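You operate a simulated robot arm through the tools that you are given. There is no shell and no other tool. Be economical: measure what you need, move in short steps, check, and stop when the job is done.

You run a simulated two-armed robot. Do the job below in one go: nothing can be reset, and whatever is moved stays where it is left.

Task
Unpin ramp two, let it down and bring the deck to the floor.
Fine: lay the stay pin on runway two; use the pendant; lock lever back at lock and pack switch off at the end. Where these are worked on the way, their far stop is far enough and under half their travel is too little: lock lever.
Where things are to end (x, y in the base frame): stay pin within 60 mm of [630, -120].

The check looks at the end state, three seconds after you hand in, the way a careful person would. Anything else that was tipped, shoved, dropped, spilled or broken makes it a failure.

Robot
Two 7-joint arms with two-finger parallel grippers on one trunk, on a base that drives. Base frame: it is fixed to the floor where the robot stands at the start and does not move with it; the origin is under the middle of the robot, x ahead of it, y to its left, z up. Readings come in mm, degrees, newtons and seconds.
The left shoulder is at the start at [60, 147, 468], the right one opposite. With the tool pointing down near the work surface each hand reaches from about 240 to 740 mm from the robot's upright axis, wherever it stands, measured 20 degrees to its own side. Places, roughly: black button [1000, -2000, 700]; bleed knob [600, -2000, 500]; drain valve [900, -1700, 200]; dump knob [700, -1800, 700]; lock lever [1000, -1800, 900]; lowering dial [800, -1800, 800]; oil spout [700, -1900, 700]; pack switch [700, -1800, 800]; pendant [1000, -2000, 750]; ramp one [1800, 400, 400]; ramp two [700, 200, 600]; relief dial [900, -1800, 800]; runway two [700, -500, 500]; socket switch [1700, -2500, 800]; stay hole two [500, 200, 600]; white button [1000, -2000, 700]. Payload 3.43 kg a hand.
The TCP of each hand is the grasp point between the finger pads, 30 mm short of the fingertips. In the tool frame z runs along the fingers and y along their closing line. The gripper opens to 94 mm. The fingers are 28 mm wide and 10 mm thick; the gripper's body (50 by 96 mm) begins 55 mm behind the TCP.
Orientation is that of the tool frame in the base frame, as [roll, pitch, yaw] about the fixed x, y, z axes, in that order (R = Rz(yaw) Ry(pitch) Rx(roll)). With the fingers straight down and closing along the base's y, the tool's x points along the base's -x, its y along +y and its z along -z.

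Tools
- The arms move only by the tool move_arm. It takes "left_targets", "right_targets" or both (then of equal length, played together; a hand with none holds still); each is a list of rows, each a list of 7 numbers: the shift along the tool's x, y, z in mm, then the turn, a rotation vector about the tool's x, y, z in degrees, then the closure, from 0 (fully open) to 1 (shut). In form: [[dx, dy, dz, rx, ry, rz, claw], ...]. A call has 1 to 12 rows; each row is the pose to reach, as a shift and turn from the pose commanded when the call began, along the tool's axes at that moment. A row lasts 0.2 s, in which the tool goes at most 50 mm and 8.6 degrees; a call with a longer step from one row to the next is refused whole, and so is a gripper value outside its range. A pose out of reach is approached as far as the arm can. The call stops where the force on the tool passes 90 N (or 10 N more than at its start, if that is more) or the arm is blocked; 0.2 s more then pass. Each finger travels about 72 mm/s and halts on what it meets, pressing with about 25 N; the grip force reading is that of the motor and also rises with nothing between the fingers. The clock runs only during rows and for 0.2 s after the last one: add rows that repeat a pose to give the fingers time. The reply holds the time, the measured pose of the TCP, the force on the tool along the base axes, the opening and the grip force, in the units named above and with some noise, with the torque about the TCP (base axes, N m) and any sound that the robot's microphone picked up, and new pictures: "show" is both (left out), scene, wrist or none (wrist: the cameras of the hands that moved).
- Cameras (640 x 400 px; columns grow to the right, rows downward): "scene" is now at [51.5, 21.7, 1088.3]; the picture's right is [0.26, -0.97, 0.00], its down [-0.65, -0.17, -0.74] and it looks along [0.71, 0.19, -0.68] (base axes); focal length 269 px, centre (320, 200). "left" rides on the left gripper at [76, -14, -102] in its tool frame; the picture's right is [0.18, 0.98, 0.00], its down [-0.75, 0.14, -0.64] and it looks along [-0.63, 0.12, 0.77] (tool axes); focal length 243 px, centre (320, 200). "right" rides on the right gripper at [76, 14, -103] in its tool frame; the picture's right is [-0.18, 0.98, 0.00], its down [-0.75, -0.14, -0.64] and it looks along [-0.63, -0.12, 0.77] (tool axes); focal length 243 px, centre (320, 200). There is no depth. A picture from a camera that has moved, and an enlarged one, comes with that camera's place and axes in the base frame and with its lens.
- slide_trunk(by): slides the trunk up (or, below 0, down) by that many mm; the arms and the scene camera ride with it, the base frame stays. It gives what a move gives, with no picture.
- base_move(legs): drives the robot by 1 to 6 legs, each [ahead, left, turn to the left] in mm, mm and degrees, along the robot's own axes; the way and the turn of a leg run together, so that a leg with both is an arc; at most 1500 mm and 180 degrees a leg. The arms and the cameras ride along, it lands a little off, and it stops where it bumps. It gives what a move gives, and a new picture of the scene camera.
- head_to(pan, tilt): turns the head with the scene camera to pan (to the left, within 86 degrees either way) and tilt (down, from -29 to 69), counted from straight ahead of the robot. It gives what a move gives, and a new picture of the scene camera.
- enlarge(camera, box): a new picture of the part [left, top, right, bottom] of that camera's present view, enlarged. It takes no simulated time.
- sign_off(): hands the job in; it is judged then, once.

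Go step by step. Nothing tells you exact positions but the pictures and the camera data: compare them with the known pose of the tool, close in by small moves and look again before you grip or let go. The budget is 120 turns and 260 pictures, counting those below and the enlarged ones. Unless the task says otherwise, let go and move clear before handing in, and close with one line.

The tools are called after "Emit:" as name(argument=value, ...) on one line, values as JSON. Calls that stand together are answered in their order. move_arm: Moves the arms, as the interface text tells. Its arguments: {"type":"object","properties":{"left_targets":{"type":"array"},"right_targets":{"type":"array"},"show":{"type":"string","enum":["both","scene","wrist","none"]}},"required":[]} The other tools are called the same way: slide_trunk (by) slides the trunk up or down; base_move (legs) drives the base; head_to (pan, tilt) turns the head that bears the scene camera; enlarge (camera, box) takes an enlarged picture of a part of a camera's view; sign_off () hands the job in.

At the start:

```text
time: 0.0
left_ee_pos: [361.9, 373.8, 846.0]
left_tool_rot: [-180.0, 0.1, 180.0]
left_contact_force: [0.3, 0.9, 0.6]
left_wrist_torque: [-0.02, 0.0, 0.0]
left_opening: 94.0
left_grip_force: 0.1
right_ee_pos: [378.8, -44.5, 865.3]
right_tool_rot: [-180.0, 0.0, -179.9]
right_contact_force: [-0.4, -0.1, -0.1]
right_wrist_torque: [0.01, 0.0, 0.01]
right_opening: 93.7
right_grip_force: 0.0
trunk travel left (down, up): [-175.0, 75.0]
robot x, y, heading: [-2.7, -0.3, -0.0]
head pan, tilt: [14.8, 42.6]
```

scene: 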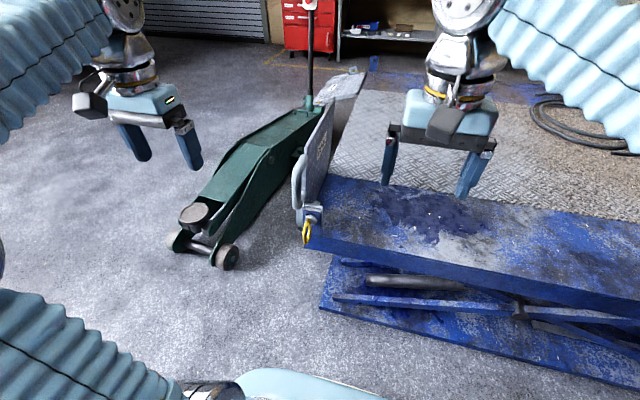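
right: 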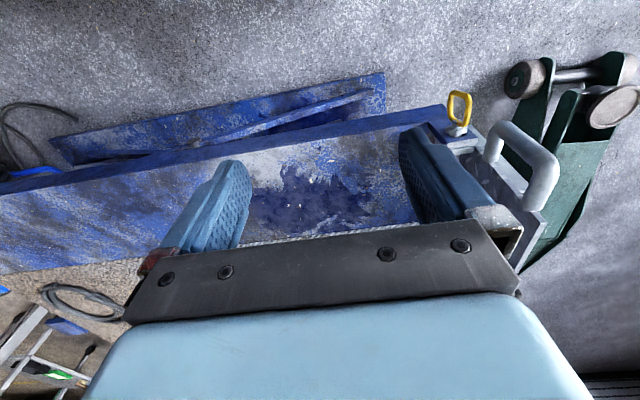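
left: 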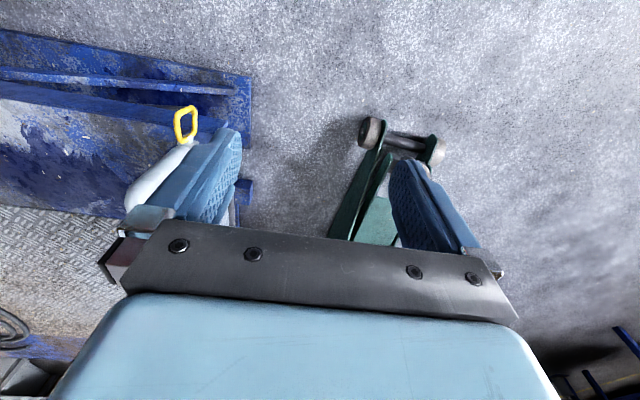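

I see runway two in blue ahead, with ramp two upright at its left end and a yellow-ringed stay pin at the near corner. A green floor jack stands beyond it. I'll look closer before moving anything.

Emit:
enlarge(camera="scene", box=[240, 100, 400, 260])

Emit:
enlarge(camera="right", box=[400, 60, 580, 240])

Emit:
head_to(pan=-70, tilt=15)

```text
2.50 times, centred on (320, 180) of scene
camera zoom: at [51.5, 21.7, 1088.3], right [0.26, -0.97, 0.0], down [-0.65, -0.17, -0.74], along [0.71, 0.19, -0.68], focal length 672 px, centre (320, 250)
```

zoom: 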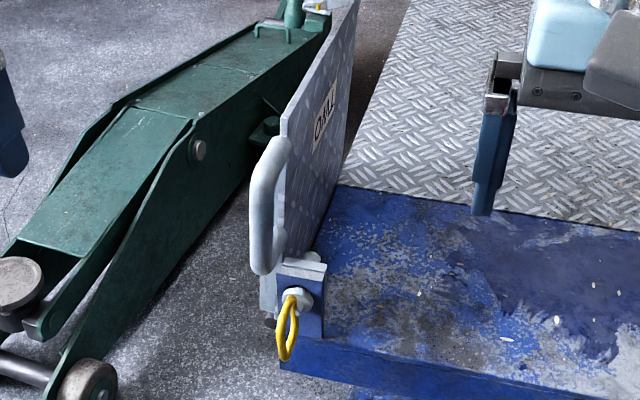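

```text
2.22 times, centred on (490, 150) of right
camera zoom: at [303.4, -29.8, 966.8], right [0.18, 0.98, 0.0], down [0.75, -0.14, 0.64], along [0.63, -0.12, -0.77], focal length 539 px, centre (-58, 311)
```

zoom: 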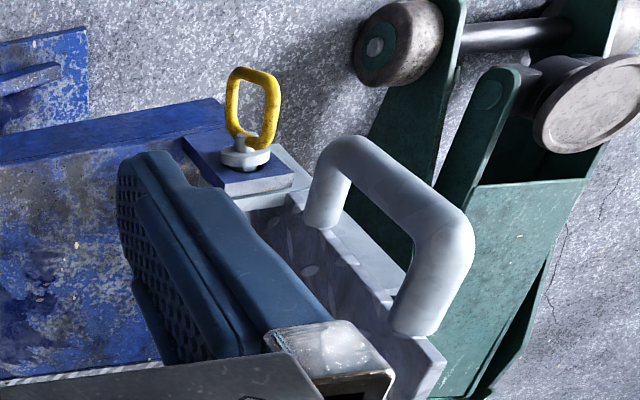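

```text
time: 1.6
left_ee_pos: [361.5, 373.7, 847.0]
left_tool_rot: [-180.0, 0.0, -180.0]
left_contact_force: [0.4, -0.6, -1.1]
left_wrist_torque: [0.02, 0.04, 0.0]
left_opening: 94.0
left_grip_force: 0.1
right_ee_pos: [378.8, -45.8, 863.9]
right_tool_rot: [180.0, 0.0, -180.0]
right_contact_force: [-0.8, -0.2, 0.5]
right_wrist_torque: [0.0, 0.0, -0.06]
right_opening: 94.1
right_grip_force: 0.1
trunk travel left (down, up): [-175.0, 75.0]
robot x, y, heading: [-0.0, -0.4, 0.1]
head pan, tilt: [-70.0, 15.0]
camera scene: at [3.1, -87.4, 1131.6], right [-0.94, -0.34, 0.0], down [-0.09, 0.24, -0.97], along [0.33, -0.91, -0.26], focal length 269 px, centre (320, 200)
```

scene: 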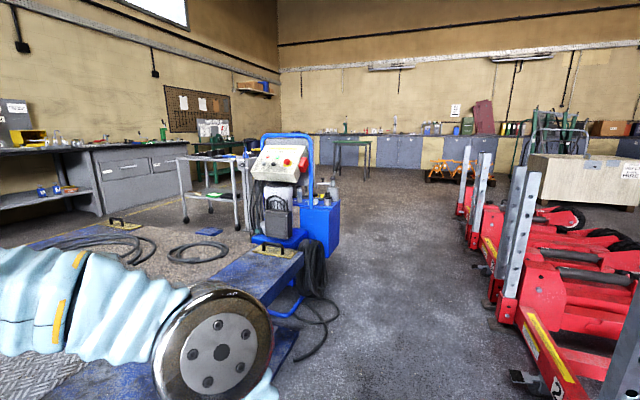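

The pack with the controls stands ahead and to the right, beyond the runway. I'll enlarge it to plan the second half of the job.

Emit:
enlarge(camera="scene", box=[230, 120, 350, 270])

Emit:
head_to(pan=10, tilt=50)

```text
2.67 times, centred on (290, 195) of scene
camera zoom: at [3.1, -87.4, 1131.6], right [-0.94, -0.34, 0.0], down [-0.09, 0.24, -0.97], along [0.33, -0.91, -0.26], focal length 716 px, centre (400, 213)
```

zoom: 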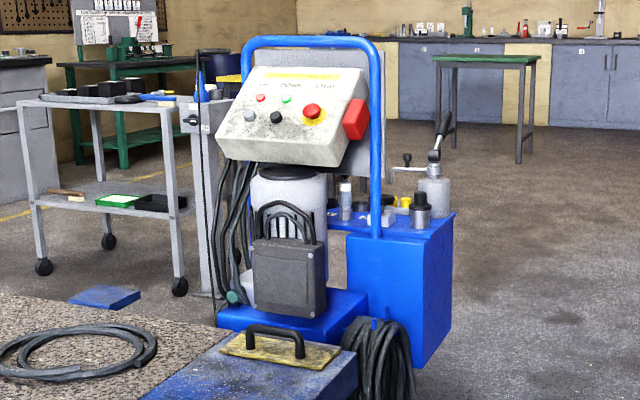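

```text
time: 3.1
left_ee_pos: [360.8, 372.9, 845.6]
left_tool_rot: [-180.0, 0.1, 179.9]
left_contact_force: [-0.1, -0.3, 0.1]
left_wrist_torque: [0.0, 0.02, -0.02]
left_opening: 93.8
left_grip_force: 0.2
right_ee_pos: [378.5, -44.2, 864.7]
right_tool_rot: [180.0, 0.0, -180.0]
right_contact_force: [1.0, 0.0, -0.4]
right_wrist_torque: [-0.02, -0.02, 0.0]
right_opening: 94.0
right_grip_force: 0.1
trunk travel left (down, up): [-175.0, 75.0]
robot x, y, heading: [-3.3, 1.0, 0.0]
head pan, tilt: [10.0, 50.0]
camera scene: at [47.0, 13.7, 1078.0], right [0.17, -0.98, 0.0], down [-0.75, -0.13, -0.64], along [0.63, 0.11, -0.77], focal length 269 px, centre (320, 200)
```

scene: 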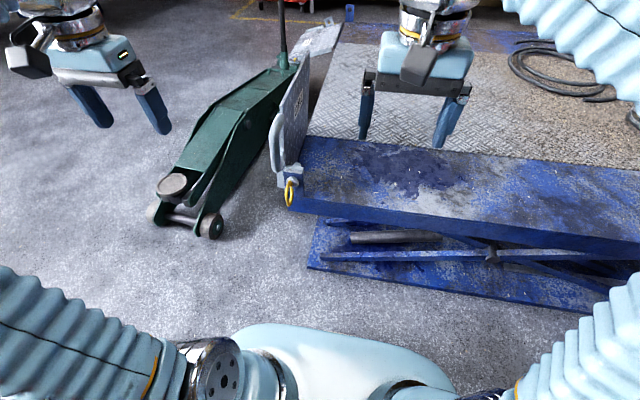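

Triangulating from the two views, the pin's ring is near (481, 171, 560) and the ramp's handle bar is near (478, 188, 709). I'll back off a little for elbow room, then turn the left hand to point forward for holding the handle.

Emit:
base_move(legs=[[-100, 0, 0]])

Emit:
move_arm(left_targets=[[-10, -6, 12, 0, -8, 0, 0], [-20, -12, 24, 0, -16, 0, 0], [-30, -18, 36, 0, -24, 0, 0], [-40, -24, 48, 0, -32, 0, 0], [-50, -30, 60, 0, -40, 0, 0], [-60, -36, 72, 0, -48, 0, 0], [-70, -42, 84, 0, -56, 0, 0], [-80, -48, 96, 0, -64, 0, 0], [-90, -54, 108, 0, -72, 0, 0], [-95, -60, 120, 0, -80, 0, 0], [-100, -66, 130, 0, -88, 0, 0], [-108, -73, 137, 0, -90, 0, 0]], show="both")

```text
time: 4.3
left_ee_pos: [260.8, 373.3, 846.6]
left_tool_rot: [-180.0, 0.0, 180.0]
left_contact_force: [-0.2, 0.0, -0.3]
left_wrist_torque: [0.0, 0.01, 0.04]
left_opening: 93.8
left_grip_force: 0.1
right_ee_pos: [278.0, -45.0, 864.9]
right_tool_rot: [-180.0, 0.0, -180.0]
right_contact_force: [0.2, 0.1, -0.4]
right_wrist_torque: [0.0, 0.02, -0.03]
right_opening: 94.2
right_grip_force: 0.1
trunk travel left (down, up): [-175.0, 75.0]
robot x, y, heading: [-96.6, 0.4, -0.2]
head pan, tilt: [10.0, 50.0]
camera scene: at [-53.1, 13.7, 1077.9], right [0.17, -0.98, 0.0], down [-0.75, -0.13, -0.64], along [0.63, 0.11, -0.77], focal length 269 px, centre (320, 200)
```

scene: 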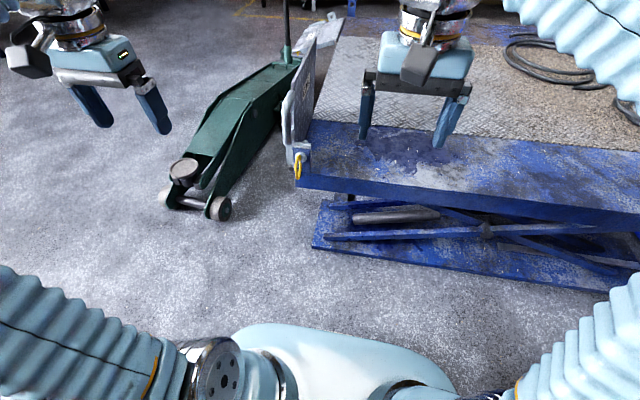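

```text
time: 6.9
left_ee_pos: [382.9, 305.6, 715.4]
left_tool_rot: [-175.1, 89.9, -175.1]
left_contact_force: [-1.2, 0.3, 0.2]
left_wrist_torque: [-0.01, 0.02, -0.02]
left_opening: 94.0
left_grip_force: 0.0
left hand out of reach, approached as far as the arm can: row 11, 12
right_ee_pos: [278.5, -44.1, 864.0]
right_tool_rot: [180.0, 0.0, 179.9]
right_contact_force: [-0.8, -0.2, -0.6]
right_wrist_torque: [-0.02, -0.03, -0.01]
right_opening: 93.8
right_grip_force: 0.0
trunk travel left (down, up): [-175.0, 75.0]
robot x, y, heading: [-101.1, -1.2, -0.1]
head pan, tilt: [10.0, 50.0]
camera scene: at [-53.4, 13.7, 1077.9], right [0.17, -0.98, 0.0], down [-0.75, -0.13, -0.64], along [0.63, 0.11, -0.77], focal length 269 px, centre (320, 200)
camera left: at [280.4, 292.1, 638.1], right [0.0, 0.98, -0.18], down [-0.64, 0.14, 0.75], along [0.77, 0.12, 0.63], focal length 243 px, centre (320, 200)
```

scene: 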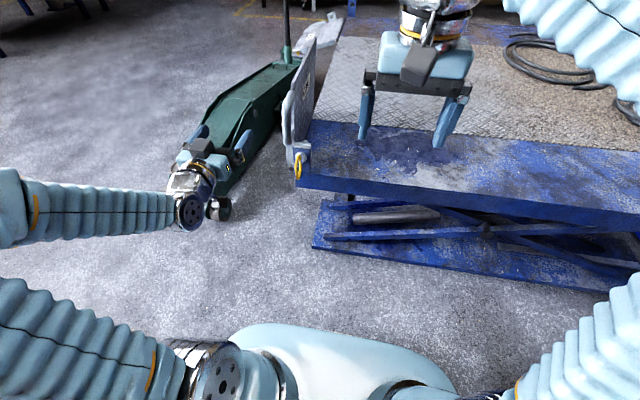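
left: 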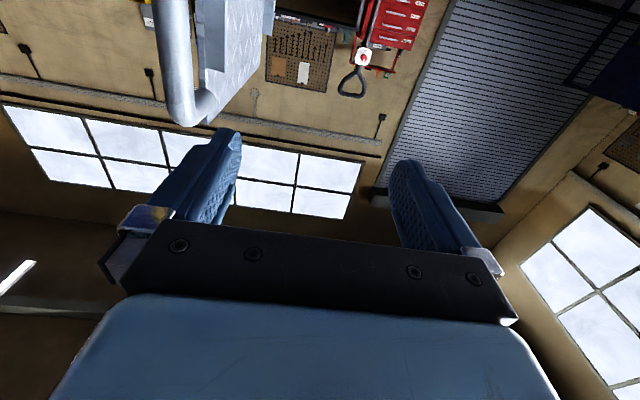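

The left hand now points forward and its camera sees the handle's lower and upper ends. I'll zoom the scene camera to pin the handle and ramp down more exactly.

Emit:
enlarge(camera="scene", box=[250, 20, 350, 190])

Emit:
enlarge(camera="left", box=[120, 0, 300, 140])

```text
2.35 times, centred on (300, 105) of scene
camera zoom: at [-53.4, 13.7, 1077.9], right [0.17, -0.98, 0.0], down [-0.75, -0.13, -0.64], along [0.63, 0.11, -0.77], focal length 632 px, centre (367, 424)
```

zoom: 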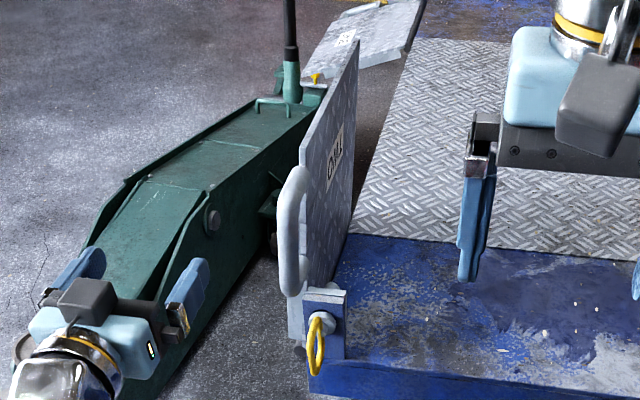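

```text
2.86 times, centred on (210, 70) of left
camera zoom: at [280.4, 292.1, 638.1], right [0.0, 0.98, -0.18], down [-0.64, 0.14, 0.75], along [0.77, 0.12, 0.63], focal length 693 px, centre (634, 571)
```

zoom: 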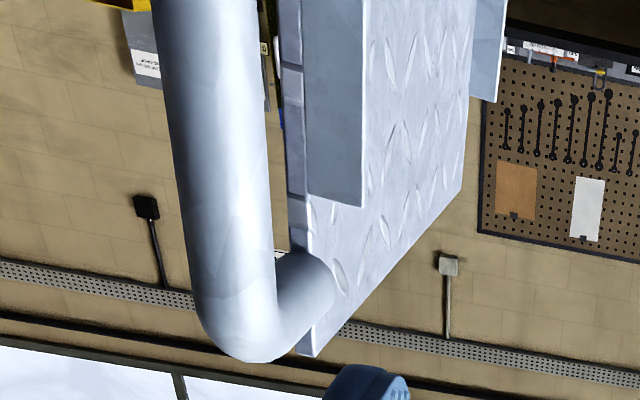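

The ramp plate stands vertical at y≈200 and its top is at z≈750. The handle bar is vertical near (490, 190), z 660–740, and about 24 mm thick. I'll bring the left hand in line in front of it.

Emit:
move_arm(left_targets=[[3, -38, 8, 0, 0, 0, 0], [6, -76, 16, 0, 0, 0, 0], [8, -112, 24, 0, 0, 0, 0], [8, -112, 24, 0, 0, 0, 0]], show="both")

```text
time: 7.9
left_ee_pos: [409.1, 196.4, 708.7]
left_tool_rot: [-22.2, 90.0, -21.9]
left_contact_force: [-0.2, 0.4, 0.1]
left_wrist_torque: [-0.04, 0.02, -0.02]
left_opening: 93.9
left_grip_force: 0.1
left hand out of reach, approached as far as the arm can: row 1, 2
right_ee_pos: [278.8, -45.5, 865.5]
right_tool_rot: [-179.9, -0.1, -180.0]
right_contact_force: [0.1, 0.9, -0.1]
right_wrist_torque: [0.01, 0.0, -0.04]
right_opening: 94.1
right_grip_force: 0.1
trunk travel left (down, up): [-175.0, 75.0]
robot x, y, heading: [-99.1, -3.5, -0.1]
head pan, tilt: [10.0, 50.0]
camera scene: at [-53.2, 13.7, 1077.9], right [0.17, -0.98, 0.0], down [-0.75, -0.13, -0.64], along [0.63, 0.11, -0.77], focal length 269 px, centre (320, 200)
camera left: at [306.4, 180.8, 631.5], right [0.0, 0.98, -0.18], down [-0.64, 0.14, 0.75], along [0.77, 0.12, 0.63], focal length 243 px, centre (320, 200)
```

scene: 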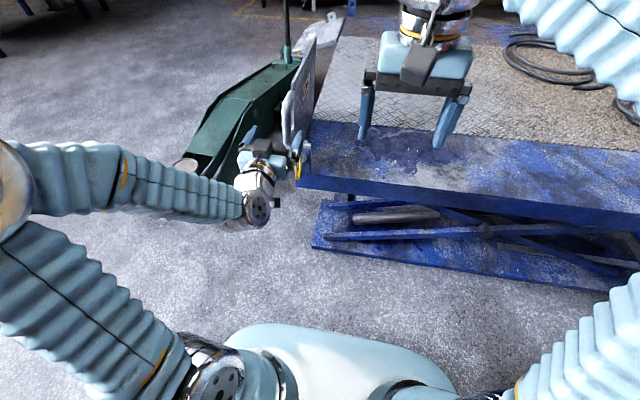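
left: 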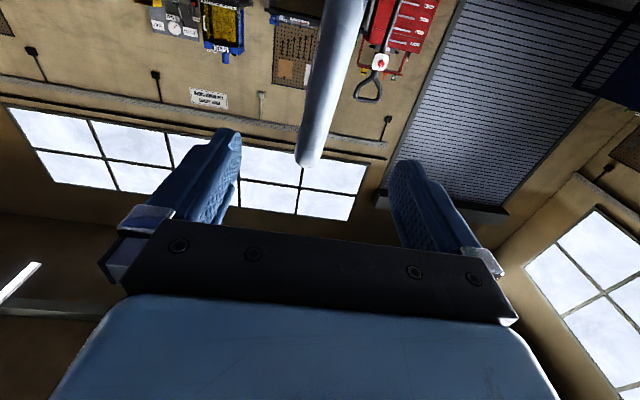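

The bar is centred between the fingers in y (≈195) and runs from about z 630 up to 739. I'll advance to grip it around z 706, leaving space below for the right hand to reach the pin.

Emit:
move_arm(left_targets=[[8, -113, 50, 0, 0, 0, 0], [8, -113, 75, 0, 0, 0, 0], [8, -113, 98, 0, 0, 0, 0], [8, -113, 98, 0, 0, 0, 0]], show="both")

```text
refused: row 1 steps farther than a row can; nothing moved
```

The offsets count from the current pose, so I'll resend the advance only.

Emit:
move_arm(left_targets=[[0, 0, 30, 0, 0, 0, 0], [1, 0, 55, 0, 0, 0, 0], [2, 0, 75, 0, 0, 0, 0], [2, 0, 75, 0, 0, 0, 0]], show="both")

```text
time: 8.9
left_ee_pos: [481.4, 196.2, 705.1]
left_tool_rot: [-78.1, 90.0, -78.1]
left_contact_force: [-0.5, 0.3, -0.2]
left_wrist_torque: [0.03, -0.02, 0.01]
left_opening: 94.0
left_grip_force: 0.2
right_ee_pos: [278.3, -44.0, 864.6]
right_tool_rot: [-180.0, 0.0, -179.9]
right_contact_force: [0.8, 1.1, -1.0]
right_wrist_torque: [0.03, 0.0, 0.0]
right_opening: 93.9
right_grip_force: 0.1
trunk travel left (down, up): [-175.0, 75.0]
robot x, y, heading: [-101.5, 0.3, -0.1]
head pan, tilt: [10.0, 50.0]
camera scene: at [-53.2, 13.7, 1077.9], right [0.17, -0.98, 0.0], down [-0.75, -0.13, -0.64], along [0.63, 0.11, -0.77], focal length 269 px, centre (320, 200)
camera left: at [379.7, 180.7, 628.0], right [0.0, 0.98, -0.18], down [-0.64, 0.14, 0.75], along [0.77, 0.12, 0.63], focal length 243 px, centre (320, 200)
```

scene: 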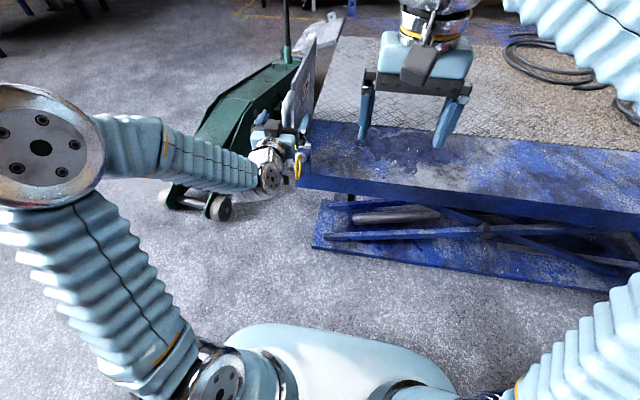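
left: 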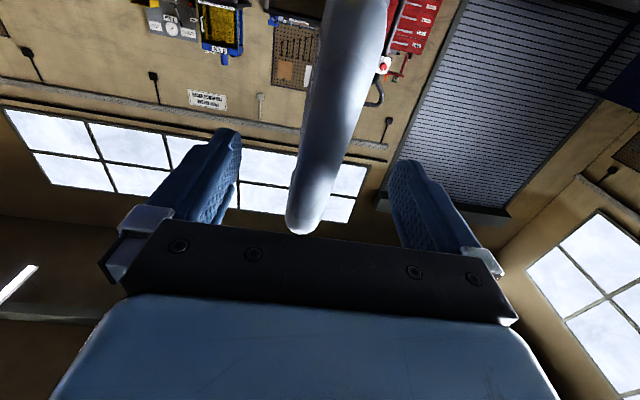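

The bar sits centred at the grasp point. I'll close the left hand on it.

Emit:
move_arm(left_targets=[[0, 0, 2, 0, 0, 0, 1], [0, 0, 2, 0, 0, 0, 1], [0, 0, 2, 0, 0, 0, 1], [0, 0, 2, 0, 0, 0, 1]], show="wrist")

```text
time: 9.9
left_ee_pos: [484.7, 195.1, 704.6]
left_tool_rot: [69.8, 89.9, 69.7]
left_contact_force: [0.9, -1.7, 1.4]
left_wrist_torque: [0.77, -0.04, -0.11]
left_opening: 26.9
left_grip_force: 44.6
right_ee_pos: [278.4, -44.9, 865.1]
right_tool_rot: [180.0, 0.1, -180.0]
right_contact_force: [0.0, -0.1, -0.4]
right_wrist_torque: [-0.03, -0.04, -0.03]
right_opening: 94.0
right_grip_force: 0.1
trunk travel left (down, up): [-175.0, 75.0]
robot x, y, heading: [-98.1, -2.6, 0.0]
head pan, tilt: [10.0, 50.0]
camera left: at [381.3, 180.7, 628.2], right [0.0, 0.98, -0.18], down [-0.64, 0.14, 0.75], along [0.77, 0.12, 0.63], focal length 243 px, centre (320, 200)
```

left: 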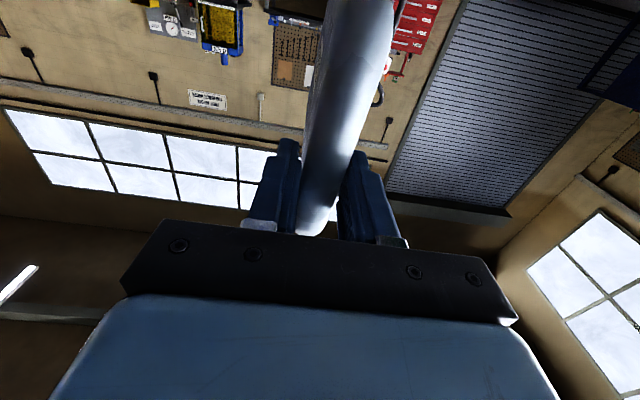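

Left hand holds the handle at 26.9 mm. Next I'll turn the right hand to point forward and lower it to the pin's height, well clear of the left.

Emit:
move_arm(right_targets=[[0, 0, 26, 0, -8, 0, 0], [0, 0, 52, 0, -16, 0, 0], [-5, 0, 78, 0, -24, 0, 0], [-10, 0, 104, 0, -32, 0, 0], [-15, 0, 130, 0, -40, 0, 0], [-20, 0, 156, 0, -48, 0, 0], [-25, 0, 182, 0, -56, 0, 0], [-30, 0, 208, 0, -64, 0, 0], [-35, 0, 234, 0, -72, 0, 0], [-40, 0, 260, 0, -80, 0, 0], [-45, 0, 286, 0, -88, 0, 0], [-50, 0, 305, 0, -95, 0, 0]], show="both")

```text
time: 12.5
left_ee_pos: [483.7, 195.3, 705.7]
left_tool_rot: [-153.3, 90.0, -153.3]
left_contact_force: [1.7, 0.3, 2.7]
left_wrist_torque: [1.05, -0.36, -0.13]
left_opening: 26.8
left_grip_force: 45.5
right_ee_pos: [341.9, -31.4, 555.3]
right_tool_rot: [1.6, 84.9, 1.7]
right_contact_force: [0.6, 0.6, -0.2]
right_wrist_torque: [0.02, 0.06, 0.01]
right_opening: 93.9
right_grip_force: 0.1
right hand out of reach, approached as far as the arm can: row 9, 10, 11, 12
trunk travel left (down, up): [-175.0, 75.0]
robot x, y, heading: [-99.1, -0.5, 0.3]
head pan, tilt: [10.0, 50.0]
camera scene: at [-53.4, 13.6, 1078.0], right [0.17, -0.98, 0.0], down [-0.75, -0.13, -0.64], along [0.63, 0.11, -0.77], focal length 269 px, centre (320, 200)
camera right: at [246.8, -16.5, 468.3], right [-0.02, 0.98, 0.19], down [-0.71, -0.14, 0.69], along [0.71, -0.12, 0.7], focal length 243 px, centre (320, 200)
```

scene: 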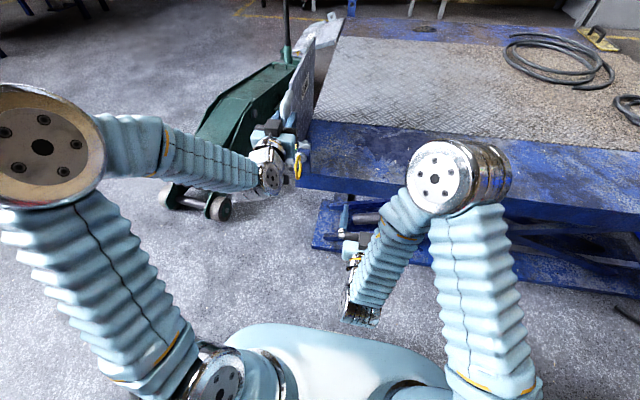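
right: 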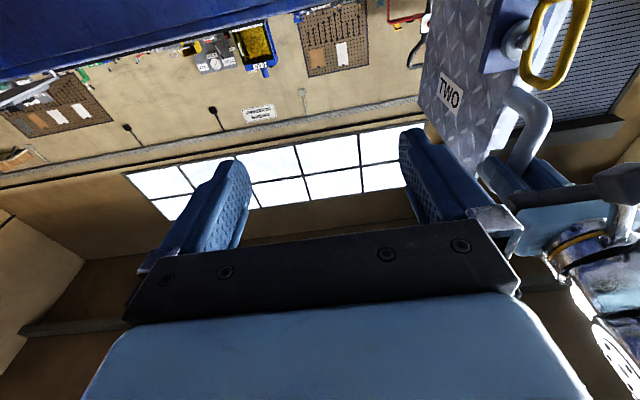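

The ring, pin head and plate are now in the right hand's view. I'll enlarge it to place the pin.

Emit:
enlarge(camera="right", box=[420, 0, 640, 180])

Emit:
enlarge(camera="scene", box=[260, 110, 340, 200])

```text
2.22 times, centred on (530, 90) of right
camera zoom: at [246.8, -16.5, 468.3], right [-0.02, 0.98, 0.19], down [-0.71, -0.14, 0.69], along [0.71, -0.12, 0.7], focal length 539 px, centre (-147, 444)
```

zoom: 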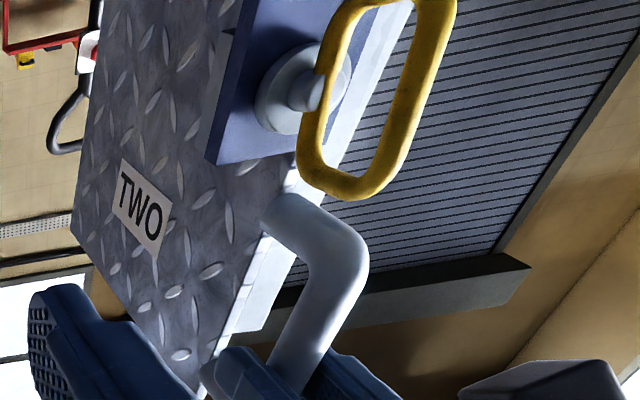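

```text
4.44 times, centred on (300, 155) of scene
camera zoom: at [-53.4, 13.6, 1078.0], right [0.17, -0.98, 0.0], down [-0.75, -0.13, -0.64], along [0.63, 0.11, -0.77], focal length 1194 px, centre (409, 400)
```

zoom: 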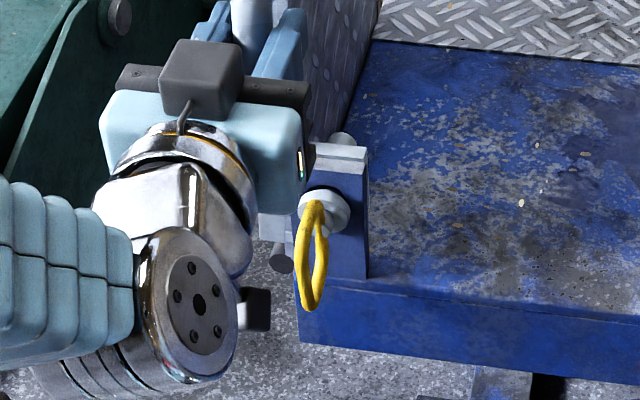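

The ring lies in the vertical x–z plane at y≈171, x 467–507, z 521–590, with the pin running along +x. I'll bring the right hand over in line with it, tipped slightly upward to stay under the left hand's camera.

Emit:
move_arm(right_targets=[[5, 35, 8, 0, -3, 0, 0], [12, 70, 16, 0, -5, 0, 0], [14, 105, 24, 0, -7, 0, 0], [16, 140, 30, 0, -7, 0, 0], [16, 172, 36, 0, -7, 0, 0], [16, 202, 40, 0, -7, 0, 0], [16, 202, 40, 0, -7, 0, 0]], show="both")

```text
time: 14.1
left_ee_pos: [484.0, 195.3, 705.4]
left_tool_rot: [51.9, 90.0, 51.9]
left_contact_force: [-0.7, 0.6, 4.0]
left_wrist_torque: [1.08, -0.06, 0.04]
left_opening: 26.8
left_grip_force: 45.3
right_ee_pos: [383.1, 169.1, 540.4]
right_tool_rot: [0.1, 78.1, -0.1]
right_contact_force: [-0.9, 0.0, -0.4]
right_wrist_torque: [0.01, -0.01, -0.02]
right_opening: 94.2
right_grip_force: 0.0
trunk travel left (down, up): [-175.0, 75.0]
robot x, y, heading: [-101.6, -2.1, -0.0]
head pan, tilt: [10.0, 50.0]
camera scene: at [-53.4, 13.6, 1077.9], right [0.17, -0.98, 0.0], down [-0.75, -0.13, -0.64], along [0.63, 0.11, -0.77], focal length 269 px, centre (320, 200)
camera right: at [298.8, 184.7, 444.9], right [-0.04, 0.98, 0.18], down [-0.78, -0.14, 0.6], along [0.62, -0.12, 0.78], focal length 243 px, centre (320, 200)
```

scene: 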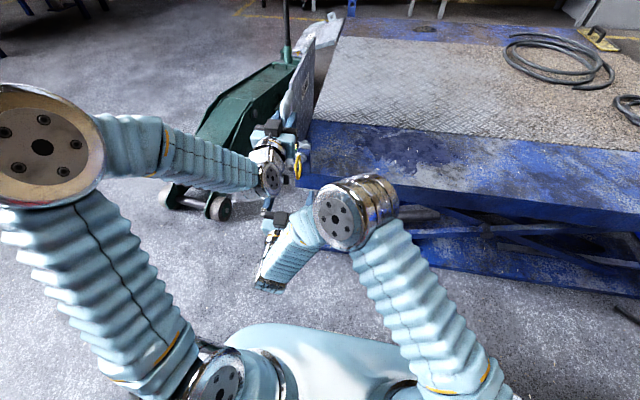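
right: 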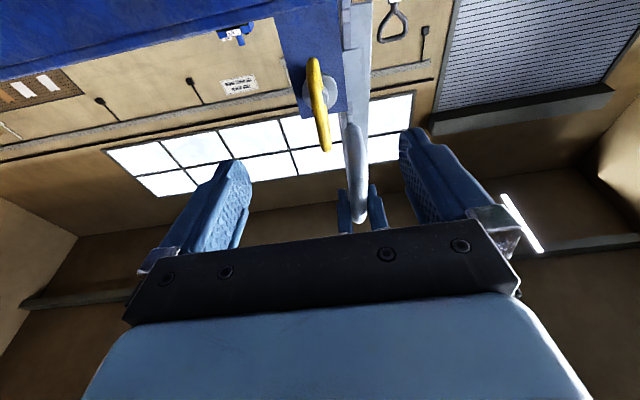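

The ring is lined up at y≈171. I'll slide forward so the fingers straddle it, then look before closing.

Emit:
move_arm(right_targets=[[1, 2, 30, 0, 0, 0, 0], [2, 2, 60, 0, 0, 0, 0], [3, 2, 91, 0, 0, 0, 0], [3, 2, 91, 0, 0, 0, 0]], show="both")

```text
time: 15.1
left_ee_pos: [484.8, 195.1, 705.8]
left_tool_rot: [-132.8, 90.0, -132.8]
left_contact_force: [0.6, 0.7, 3.8]
left_wrist_torque: [1.04, -0.01, 0.01]
left_opening: 27.1
left_grip_force: 45.3
right_ee_pos: [472.7, 173.4, 558.8]
right_tool_rot: [0.2, 78.0, 0.1]
right_contact_force: [-0.7, -0.3, -0.2]
right_wrist_torque: [-0.02, -0.02, 0.01]
right_opening: 93.9
right_grip_force: 0.0
trunk travel left (down, up): [-175.0, 75.0]
robot x, y, heading: [-98.8, -0.9, 0.1]
head pan, tilt: [10.0, 50.0]
camera scene: at [-53.5, 13.6, 1077.9], right [0.17, -0.98, 0.0], down [-0.75, -0.13, -0.64], along [0.63, 0.11, -0.77], focal length 269 px, centre (320, 200)
camera right: at [389.3, 187.3, 461.9], right [-0.04, 0.98, 0.18], down [-0.78, -0.14, 0.6], along [0.62, -0.12, 0.78], focal length 243 px, centre (320, 200)
```

scene: 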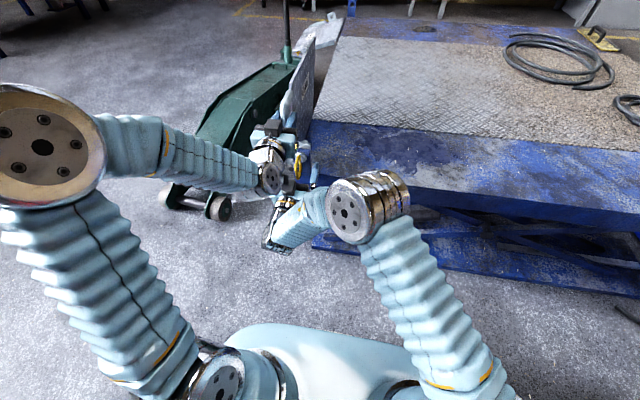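
right: 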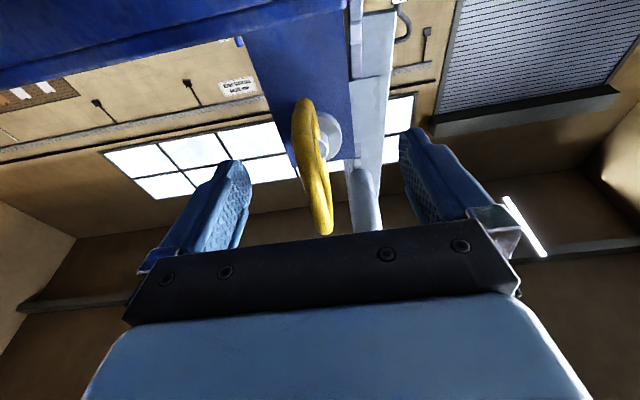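

The ring passes right through the grasp point. Closing the right hand on it.

Emit:
move_arm(right_targets=[[0, -1, 0, 0, 0, 0, 1], [0, -1, 0, 0, 0, 0, 1], [0, -1, 0, 0, 0, 0, 1], [0, -1, 0, 0, 0, 0, 1], [0, -1, 0, 0, 0, 0, 1]], show="wrist")

```text
time: 16.3
left_ee_pos: [484.3, 196.0, 705.4]
left_tool_rot: [-127.6, 89.9, -127.6]
left_contact_force: [-2.0, 1.2, 3.3]
left_wrist_torque: [1.08, -0.07, 0.02]
left_opening: 27.0
left_grip_force: 44.8
right_ee_pos: [472.7, 170.2, 558.8]
right_tool_rot: [0.2, 78.0, 0.2]
right_contact_force: [1.0, -0.2, 0.5]
right_wrist_torque: [0.01, 0.01, 0.01]
right_opening: 14.9
right_grip_force: 25.4
trunk travel left (down, up): [-175.0, 75.0]
robot x, y, heading: [-98.9, -0.6, 0.1]
head pan, tilt: [10.0, 50.0]
camera right: at [388.7, 185.9, 461.7], right [-0.04, 0.98, 0.18], down [-0.78, -0.14, 0.6], along [0.62, -0.12, 0.78], focal length 243 px, centre (320, 200)
```

right: 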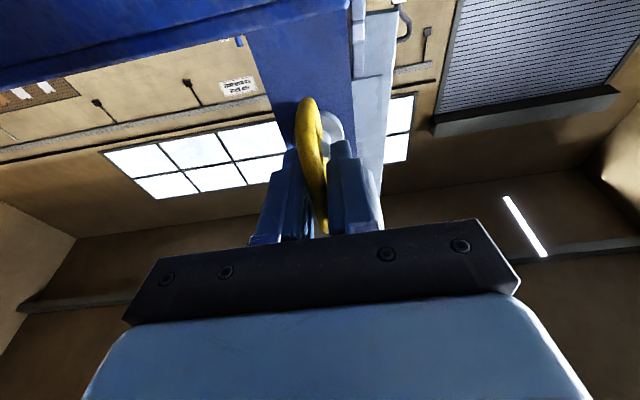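

The ring is held at 14.9 mm. Now I'll pull it straight back along −x.

Emit:
move_arm(right_targets=[[-2.1, -1, -9.8, 0, 0, 0, 1], [-4.2, -1, -19.6, 0, 0, 0, 1], [-6.3, -1, -29.4, 0, 0, 0, 1], [-8.4, -1, -39.2, 0, 0, 0, 1], [-10.5, -1, -49, 0, 0, 0, 1]], show="both")

```text
time: 17.5
left_ee_pos: [483.4, 194.8, 705.9]
left_tool_rot: [33.7, 90.0, 33.8]
left_contact_force: [-6.5, 0.1, 3.2]
left_wrist_torque: [1.08, -0.37, -0.03]
left_opening: 26.8
left_grip_force: 44.8
right_ee_pos: [421.1, 171.5, 557.8]
right_tool_rot: [0.4, 78.0, 0.4]
right_contact_force: [-0.9, 0.8, -2.9]
right_wrist_torque: [0.0, 0.41, 0.02]
right_opening: 15.1
right_grip_force: 25.3
trunk travel left (down, up): [-175.0, 75.0]
robot x, y, heading: [-100.7, 1.7, 0.1]
head pan, tilt: [10.0, 50.0]
camera scene: at [-53.6, 13.7, 1077.9], right [0.17, -0.98, 0.0], down [-0.75, -0.13, -0.64], along [0.63, 0.11, -0.77], focal length 269 px, centre (320, 200)
camera right: at [338.4, 185.3, 460.8], right [-0.04, 0.98, 0.18], down [-0.78, -0.14, 0.6], along [0.62, -0.12, 0.78], focal length 243 px, centre (320, 200)
```

scene: 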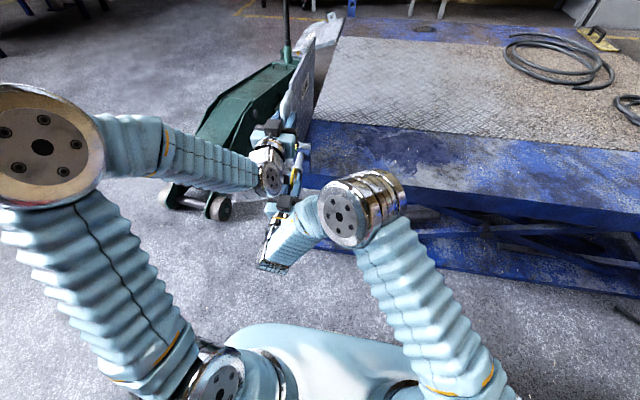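
right: 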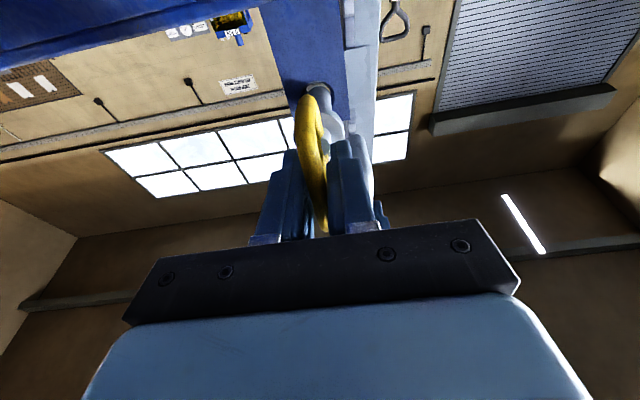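

The pin is sliding out (its shank still enters the block). I'll pull on further.

Emit:
move_arm(right_targets=[[-2.1, 0, -9.8, 0, 0, 0, 1], [-4.2, 0, -19.6, 0, 0, 0, 1], [-6.3, 0, -29.4, 0, 0, 0, 1], [-8.4, 0, -39.2, 0, 0, 0, 1], [-10.5, 0, -49, 0, 0, 0, 1]], show="both")

Emit:
enlarge(camera="scene", box=[250, 110, 350, 230])

```text
time: 18.7
left_ee_pos: [483.0, 195.7, 705.2]
left_tool_rot: [-111.4, 90.0, -111.4]
left_contact_force: [-5.1, 0.4, 2.7]
left_wrist_torque: [1.02, 0.16, 0.03]
left_opening: 26.9
left_grip_force: 45.7
right_ee_pos: [372.1, 170.8, 557.5]
right_tool_rot: [0.2, 78.0, 0.2]
right_contact_force: [-0.4, 0.7, -0.7]
right_wrist_torque: [-0.03, 0.14, 0.0]
right_opening: 14.9
right_grip_force: 25.3
trunk travel left (down, up): [-175.0, 75.0]
robot x, y, heading: [-102.8, -0.5, 0.1]
head pan, tilt: [10.0, 50.0]
camera scene: at [-53.6, 13.6, 1077.9], right [0.17, -0.98, 0.0], down [-0.75, -0.13, -0.64], along [0.63, 0.11, -0.77], focal length 269 px, centre (320, 200)
camera right: at [288.1, 185.5, 461.2], right [-0.04, 0.98, 0.18], down [-0.78, -0.14, 0.6], along [0.62, -0.12, 0.78], focal length 243 px, centre (320, 200)
```

scene: 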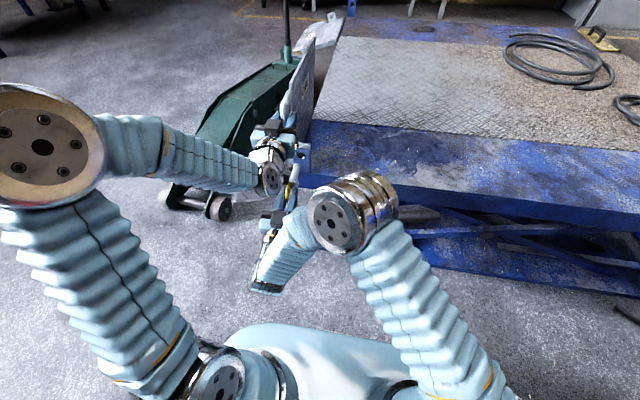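
right: 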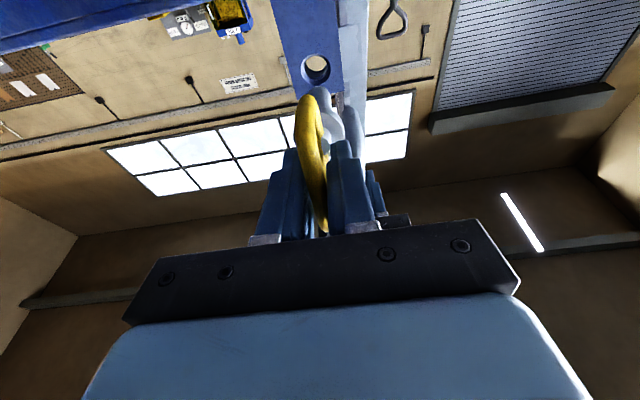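

```text
3.33 times, centred on (300, 170) of scene
camera zoom: at [-53.6, 13.6, 1077.9], right [0.17, -0.98, 0.0], down [-0.75, -0.13, -0.64], along [0.63, 0.11, -0.77], focal length 895 px, centre (387, 300)
```

zoom: 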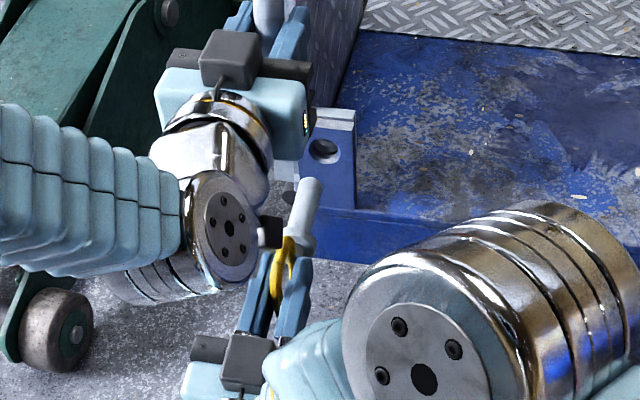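

The pin is out and the hole is open, while the ramp is still held. I'll carry the pin to the right, clear of the ramp.

Emit:
move_arm(right_targets=[[0, -40, 0, 0, 0, 0, 1], [0, -80, 0, 0, 0, 0, 1], [-20, -120, 0, 0, 0, 0, 1], [-45, -160, 0, 0, 0, 0, 1], [-75, -200, 0, 0, 0, 0, 1], [-105, -240, 0, 0, 0, 0, 1], [-135, -270, 0, 0, 0, 0, 1], [-135, -270, 0, 0, 0, 0, 1]], show="both")

```text
time: 20.5
left_ee_pos: [484.6, 194.5, 705.8]
left_tool_rot: [-89.2, 90.0, -89.2]
left_contact_force: [-6.6, 0.7, 2.3]
left_wrist_torque: [1.08, 0.43, 0.08]
left_opening: 26.6
left_grip_force: 44.9
right_ee_pos: [385.2, -76.4, 695.9]
right_tool_rot: [0.2, 78.1, 0.1]
right_contact_force: [-0.6, -0.5, -1.5]
right_wrist_torque: [-0.02, 0.13, 0.01]
right_opening: 14.8
right_grip_force: 24.8
right hand out of reach, approached as far as the arm can: row 6, 7, 8
trunk travel left (down, up): [-175.0, 75.0]
robot x, y, heading: [-99.2, 0.1, 0.1]
head pan, tilt: [10.0, 50.0]
camera scene: at [-53.6, 13.6, 1077.9], right [0.17, -0.98, 0.0], down [-0.75, -0.13, -0.64], along [0.63, 0.11, -0.77], focal length 269 px, centre (320, 200)
camera right: at [302.0, -62.1, 600.4], right [-0.04, 0.98, 0.18], down [-0.78, -0.14, 0.6], along [0.62, -0.12, 0.78], focal length 243 px, centre (320, 200)
```

scene: 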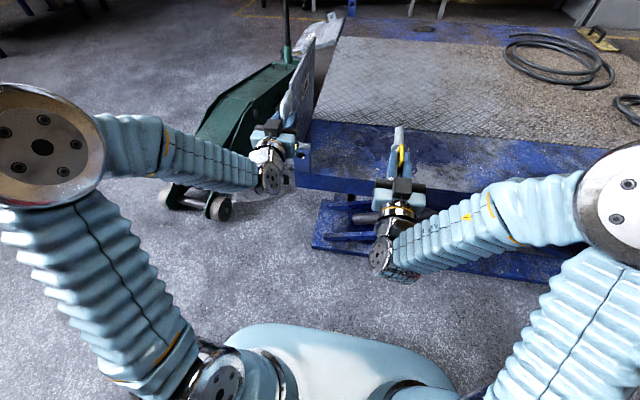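
right: 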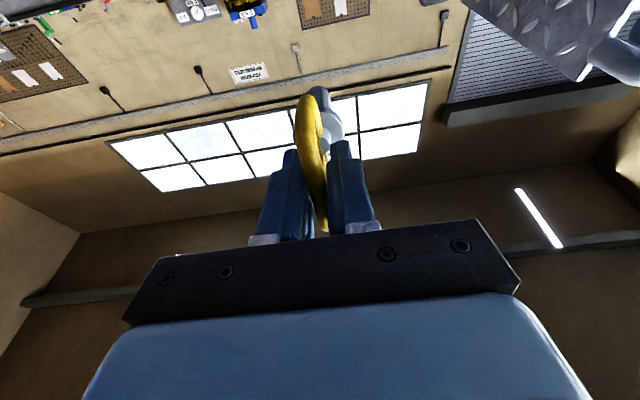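

The right hand carries the pin freely. I'll tip it 30° downward over the runway, then roll so the ring lies flat.

Emit:
move_arm(right_targets=[[5, -8, 25, 0, 7, 0, 1], [10, -16, 50, 0, 14, 0, 1], [16, -24, 75, 0, 21, 0, 1], [21, -32, 100, 0, 28, 0, 1], [27, -40, 125, 0, 35, 0, 1], [32, -44, 151, 0, 42, 0, 1]], show="none")

Emit:
move_arm(right_targets=[[0, 0, 0, 0, 0, -8, 1], [0, 0, 0, 0, 0, -16, 1], [0, 0, 0, 0, 0, -24, 1], [0, 0, 0, 0, 0, -32, 1], [0, 0, 0, 0, 0, -40, 1], [0, 0, 0, 0, 0, -48, 1], [0, 0, 0, 0, 0, -56, 1], [0, 0, 0, 0, 0, -64, 1], [0, 0, 0, 0, 0, -72, 1], [0, 0, 0, 0, 0, -80, 1], [0, 0, 0, 0, 0, -88, 1], [0, 0, 0, 0, 0, -90, 1]], show="both")

```text
time: 21.9
left_ee_pos: [483.7, 194.7, 706.4]
left_tool_rot: [-106.8, 89.9, -106.8]
left_contact_force: [-8.8, 0.7, -0.5]
left_wrist_torque: [1.05, -0.11, -0.07]
left_opening: 26.9
left_grip_force: 45.1
right_ee_pos: [539.8, -118.6, 695.7]
right_tool_rot: [179.8, 60.0, 179.9]
right_contact_force: [0.3, -1.5, -2.1]
right_wrist_torque: [-0.03, 0.06, -0.02]
right_opening: 14.7
right_grip_force: 25.1
trunk travel left (down, up): [-175.0, 75.0]
robot x, y, heading: [-101.7, 5.4, 0.2]
head pan, tilt: [10.0, 50.0]
```

```text
time: 24.5
left_ee_pos: [483.7, 194.4, 704.9]
left_tool_rot: [71.0, 89.9, 71.0]
left_contact_force: [-11.3, 0.5, -1.6]
left_wrist_torque: [1.07, 0.02, 0.02]
left_opening: 26.7
left_grip_force: 45.2
right_ee_pos: [539.0, -119.3, 694.7]
right_tool_rot: [-120.0, 0.0, -89.9]
right_contact_force: [0.9, -0.1, -2.3]
right_wrist_torque: [-0.01, 0.07, 0.01]
right_opening: 14.6
right_grip_force: 25.2
trunk travel left (down, up): [-175.0, 75.0]
robot x, y, heading: [-99.3, -0.2, -0.2]
head pan, tilt: [10.0, 50.0]
camera scene: at [-53.7, 13.6, 1077.9], right [0.17, -0.98, 0.0], down [-0.75, -0.13, -0.64], along [0.63, 0.11, -0.77], focal length 269 px, centre (320, 200)
camera right: at [443.4, -195.1, 733.5], right [-0.49, 0.18, -0.85], down [-0.49, 0.75, 0.44], along [0.72, 0.63, -0.28], focal length 243 px, centre (320, 200)
```

scene: 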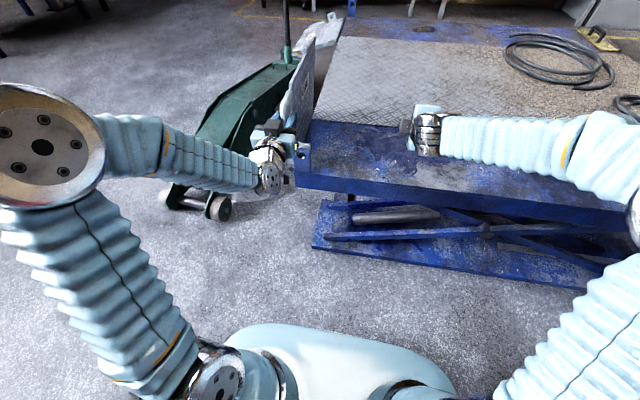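
right: 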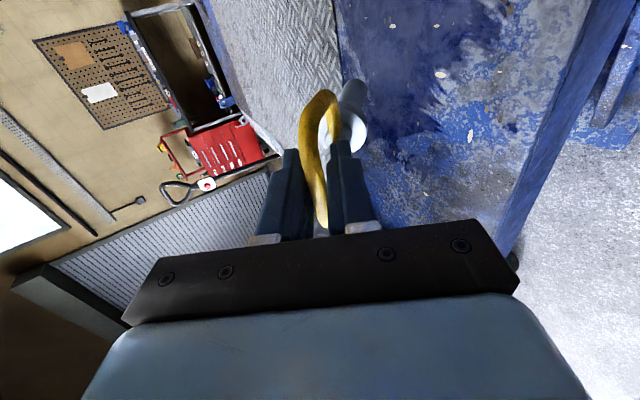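

The pin now points forward and its ring is nearly flat. I'll level off to about 16° and come down above the target spot, with the tip still clear.

Emit:
move_arm(right_targets=[[0, 20, 28, 5, 0, 0, 1], [0, 40, 56, 10, 0, 0, 1], [0, 61, 85, 14, 0, 0, 1], [0, 61, 85, 14, 0, 0, 1]], show="both")

Emit:
enlarge(camera="scene", box=[370, 70, 530, 210])

```text
time: 25.5
left_ee_pos: [482.4, 195.3, 705.4]
left_tool_rot: [-114.9, 90.0, -114.9]
left_contact_force: [-12.4, 0.7, -1.0]
left_wrist_torque: [1.04, 0.01, 0.01]
left_opening: 26.9
left_grip_force: 45.0
right_ee_pos: [581.7, -119.7, 599.7]
right_tool_rot: [-105.9, 0.1, -90.0]
right_contact_force: [-1.0, 0.5, -2.2]
right_wrist_torque: [0.05, 0.1, 0.01]
right_opening: 14.8
right_grip_force: 24.6
trunk travel left (down, up): [-175.0, 75.0]
robot x, y, heading: [-101.4, 1.3, -0.1]
head pan, tilt: [10.0, 50.0]
camera scene: at [-53.7, 13.6, 1077.9], right [0.17, -0.98, 0.0], down [-0.75, -0.13, -0.64], along [0.63, 0.11, -0.77], focal length 269 px, centre (320, 200)
camera right: at [479.8, -195.6, 613.9], right [-0.27, 0.19, -0.94], down [-0.58, 0.75, 0.31], along [0.77, 0.63, -0.1], focal length 243 px, centre (320, 200)
```

scene: 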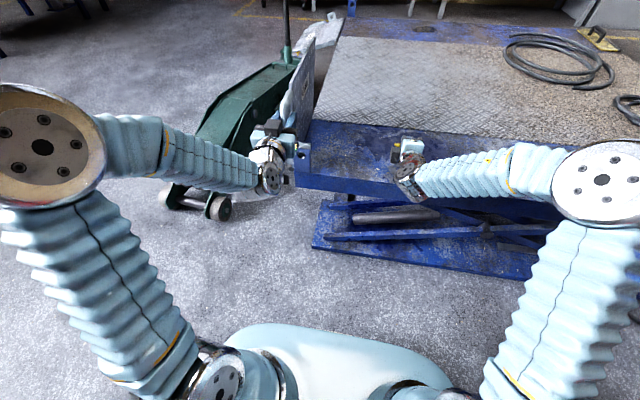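
right: 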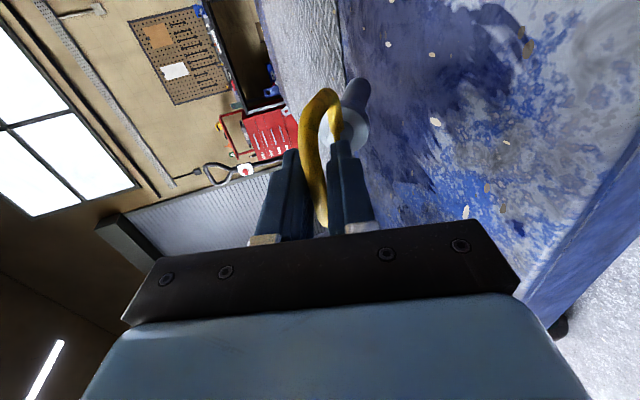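

```text
2.86 times, centred on (450, 140) of scene
camera zoom: at [-53.7, 13.6, 1077.9], right [0.17, -0.98, 0.0], down [-0.75, -0.13, -0.64], along [0.63, 0.11, -0.77], focal length 768 px, centre (-51, 371)
```

zoom: 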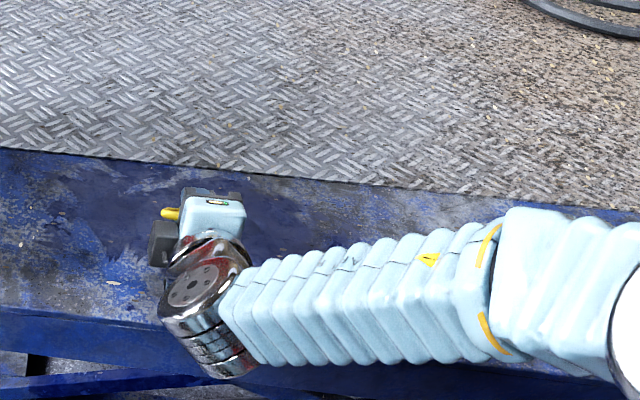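

Clear so far. I'll lower straight down in small steps and watch for the tip touching.

Emit:
move_arm(right_targets=[[0, 16, 4.6, 0, 0, 0, 1], [0, 32, 9.1, 0, 0, 0, 1], [0, 43, 12.3, 0, 0, 0, 1]], show="wrist")

```text
time: 26.3
left_ee_pos: [483.0, 194.4, 706.4]
left_tool_rot: [-99.0, 90.0, -99.0]
left_contact_force: [-11.7, 0.7, -2.8]
left_wrist_torque: [1.13, 0.02, -0.01]
left_opening: 26.6
left_grip_force: 45.4
right_ee_pos: [582.6, -118.5, 556.1]
right_tool_rot: [-106.0, 0.2, -90.0]
right_contact_force: [-0.5, 0.2, -1.2]
right_wrist_torque: [-0.02, 0.02, 0.04]
right_opening: 15.0
right_grip_force: 24.7
trunk travel left (down, up): [-175.0, 75.0]
robot x, y, heading: [-103.3, -2.5, -0.3]
head pan, tilt: [10.0, 50.0]
camera right: at [480.1, -195.5, 568.7], right [-0.27, 0.19, -0.94], down [-0.58, 0.75, 0.31], along [0.77, 0.63, -0.1], focal length 243 px, centre (320, 200)
```

right: 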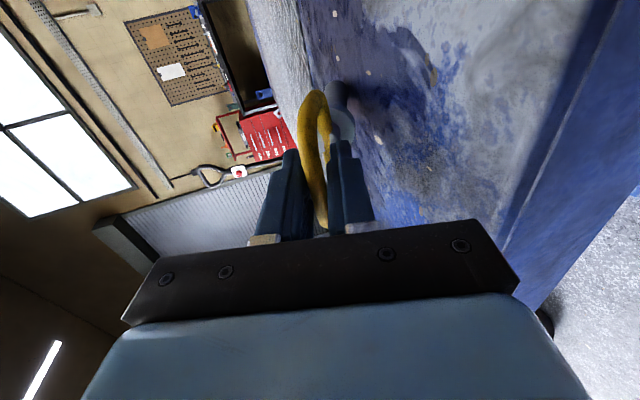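

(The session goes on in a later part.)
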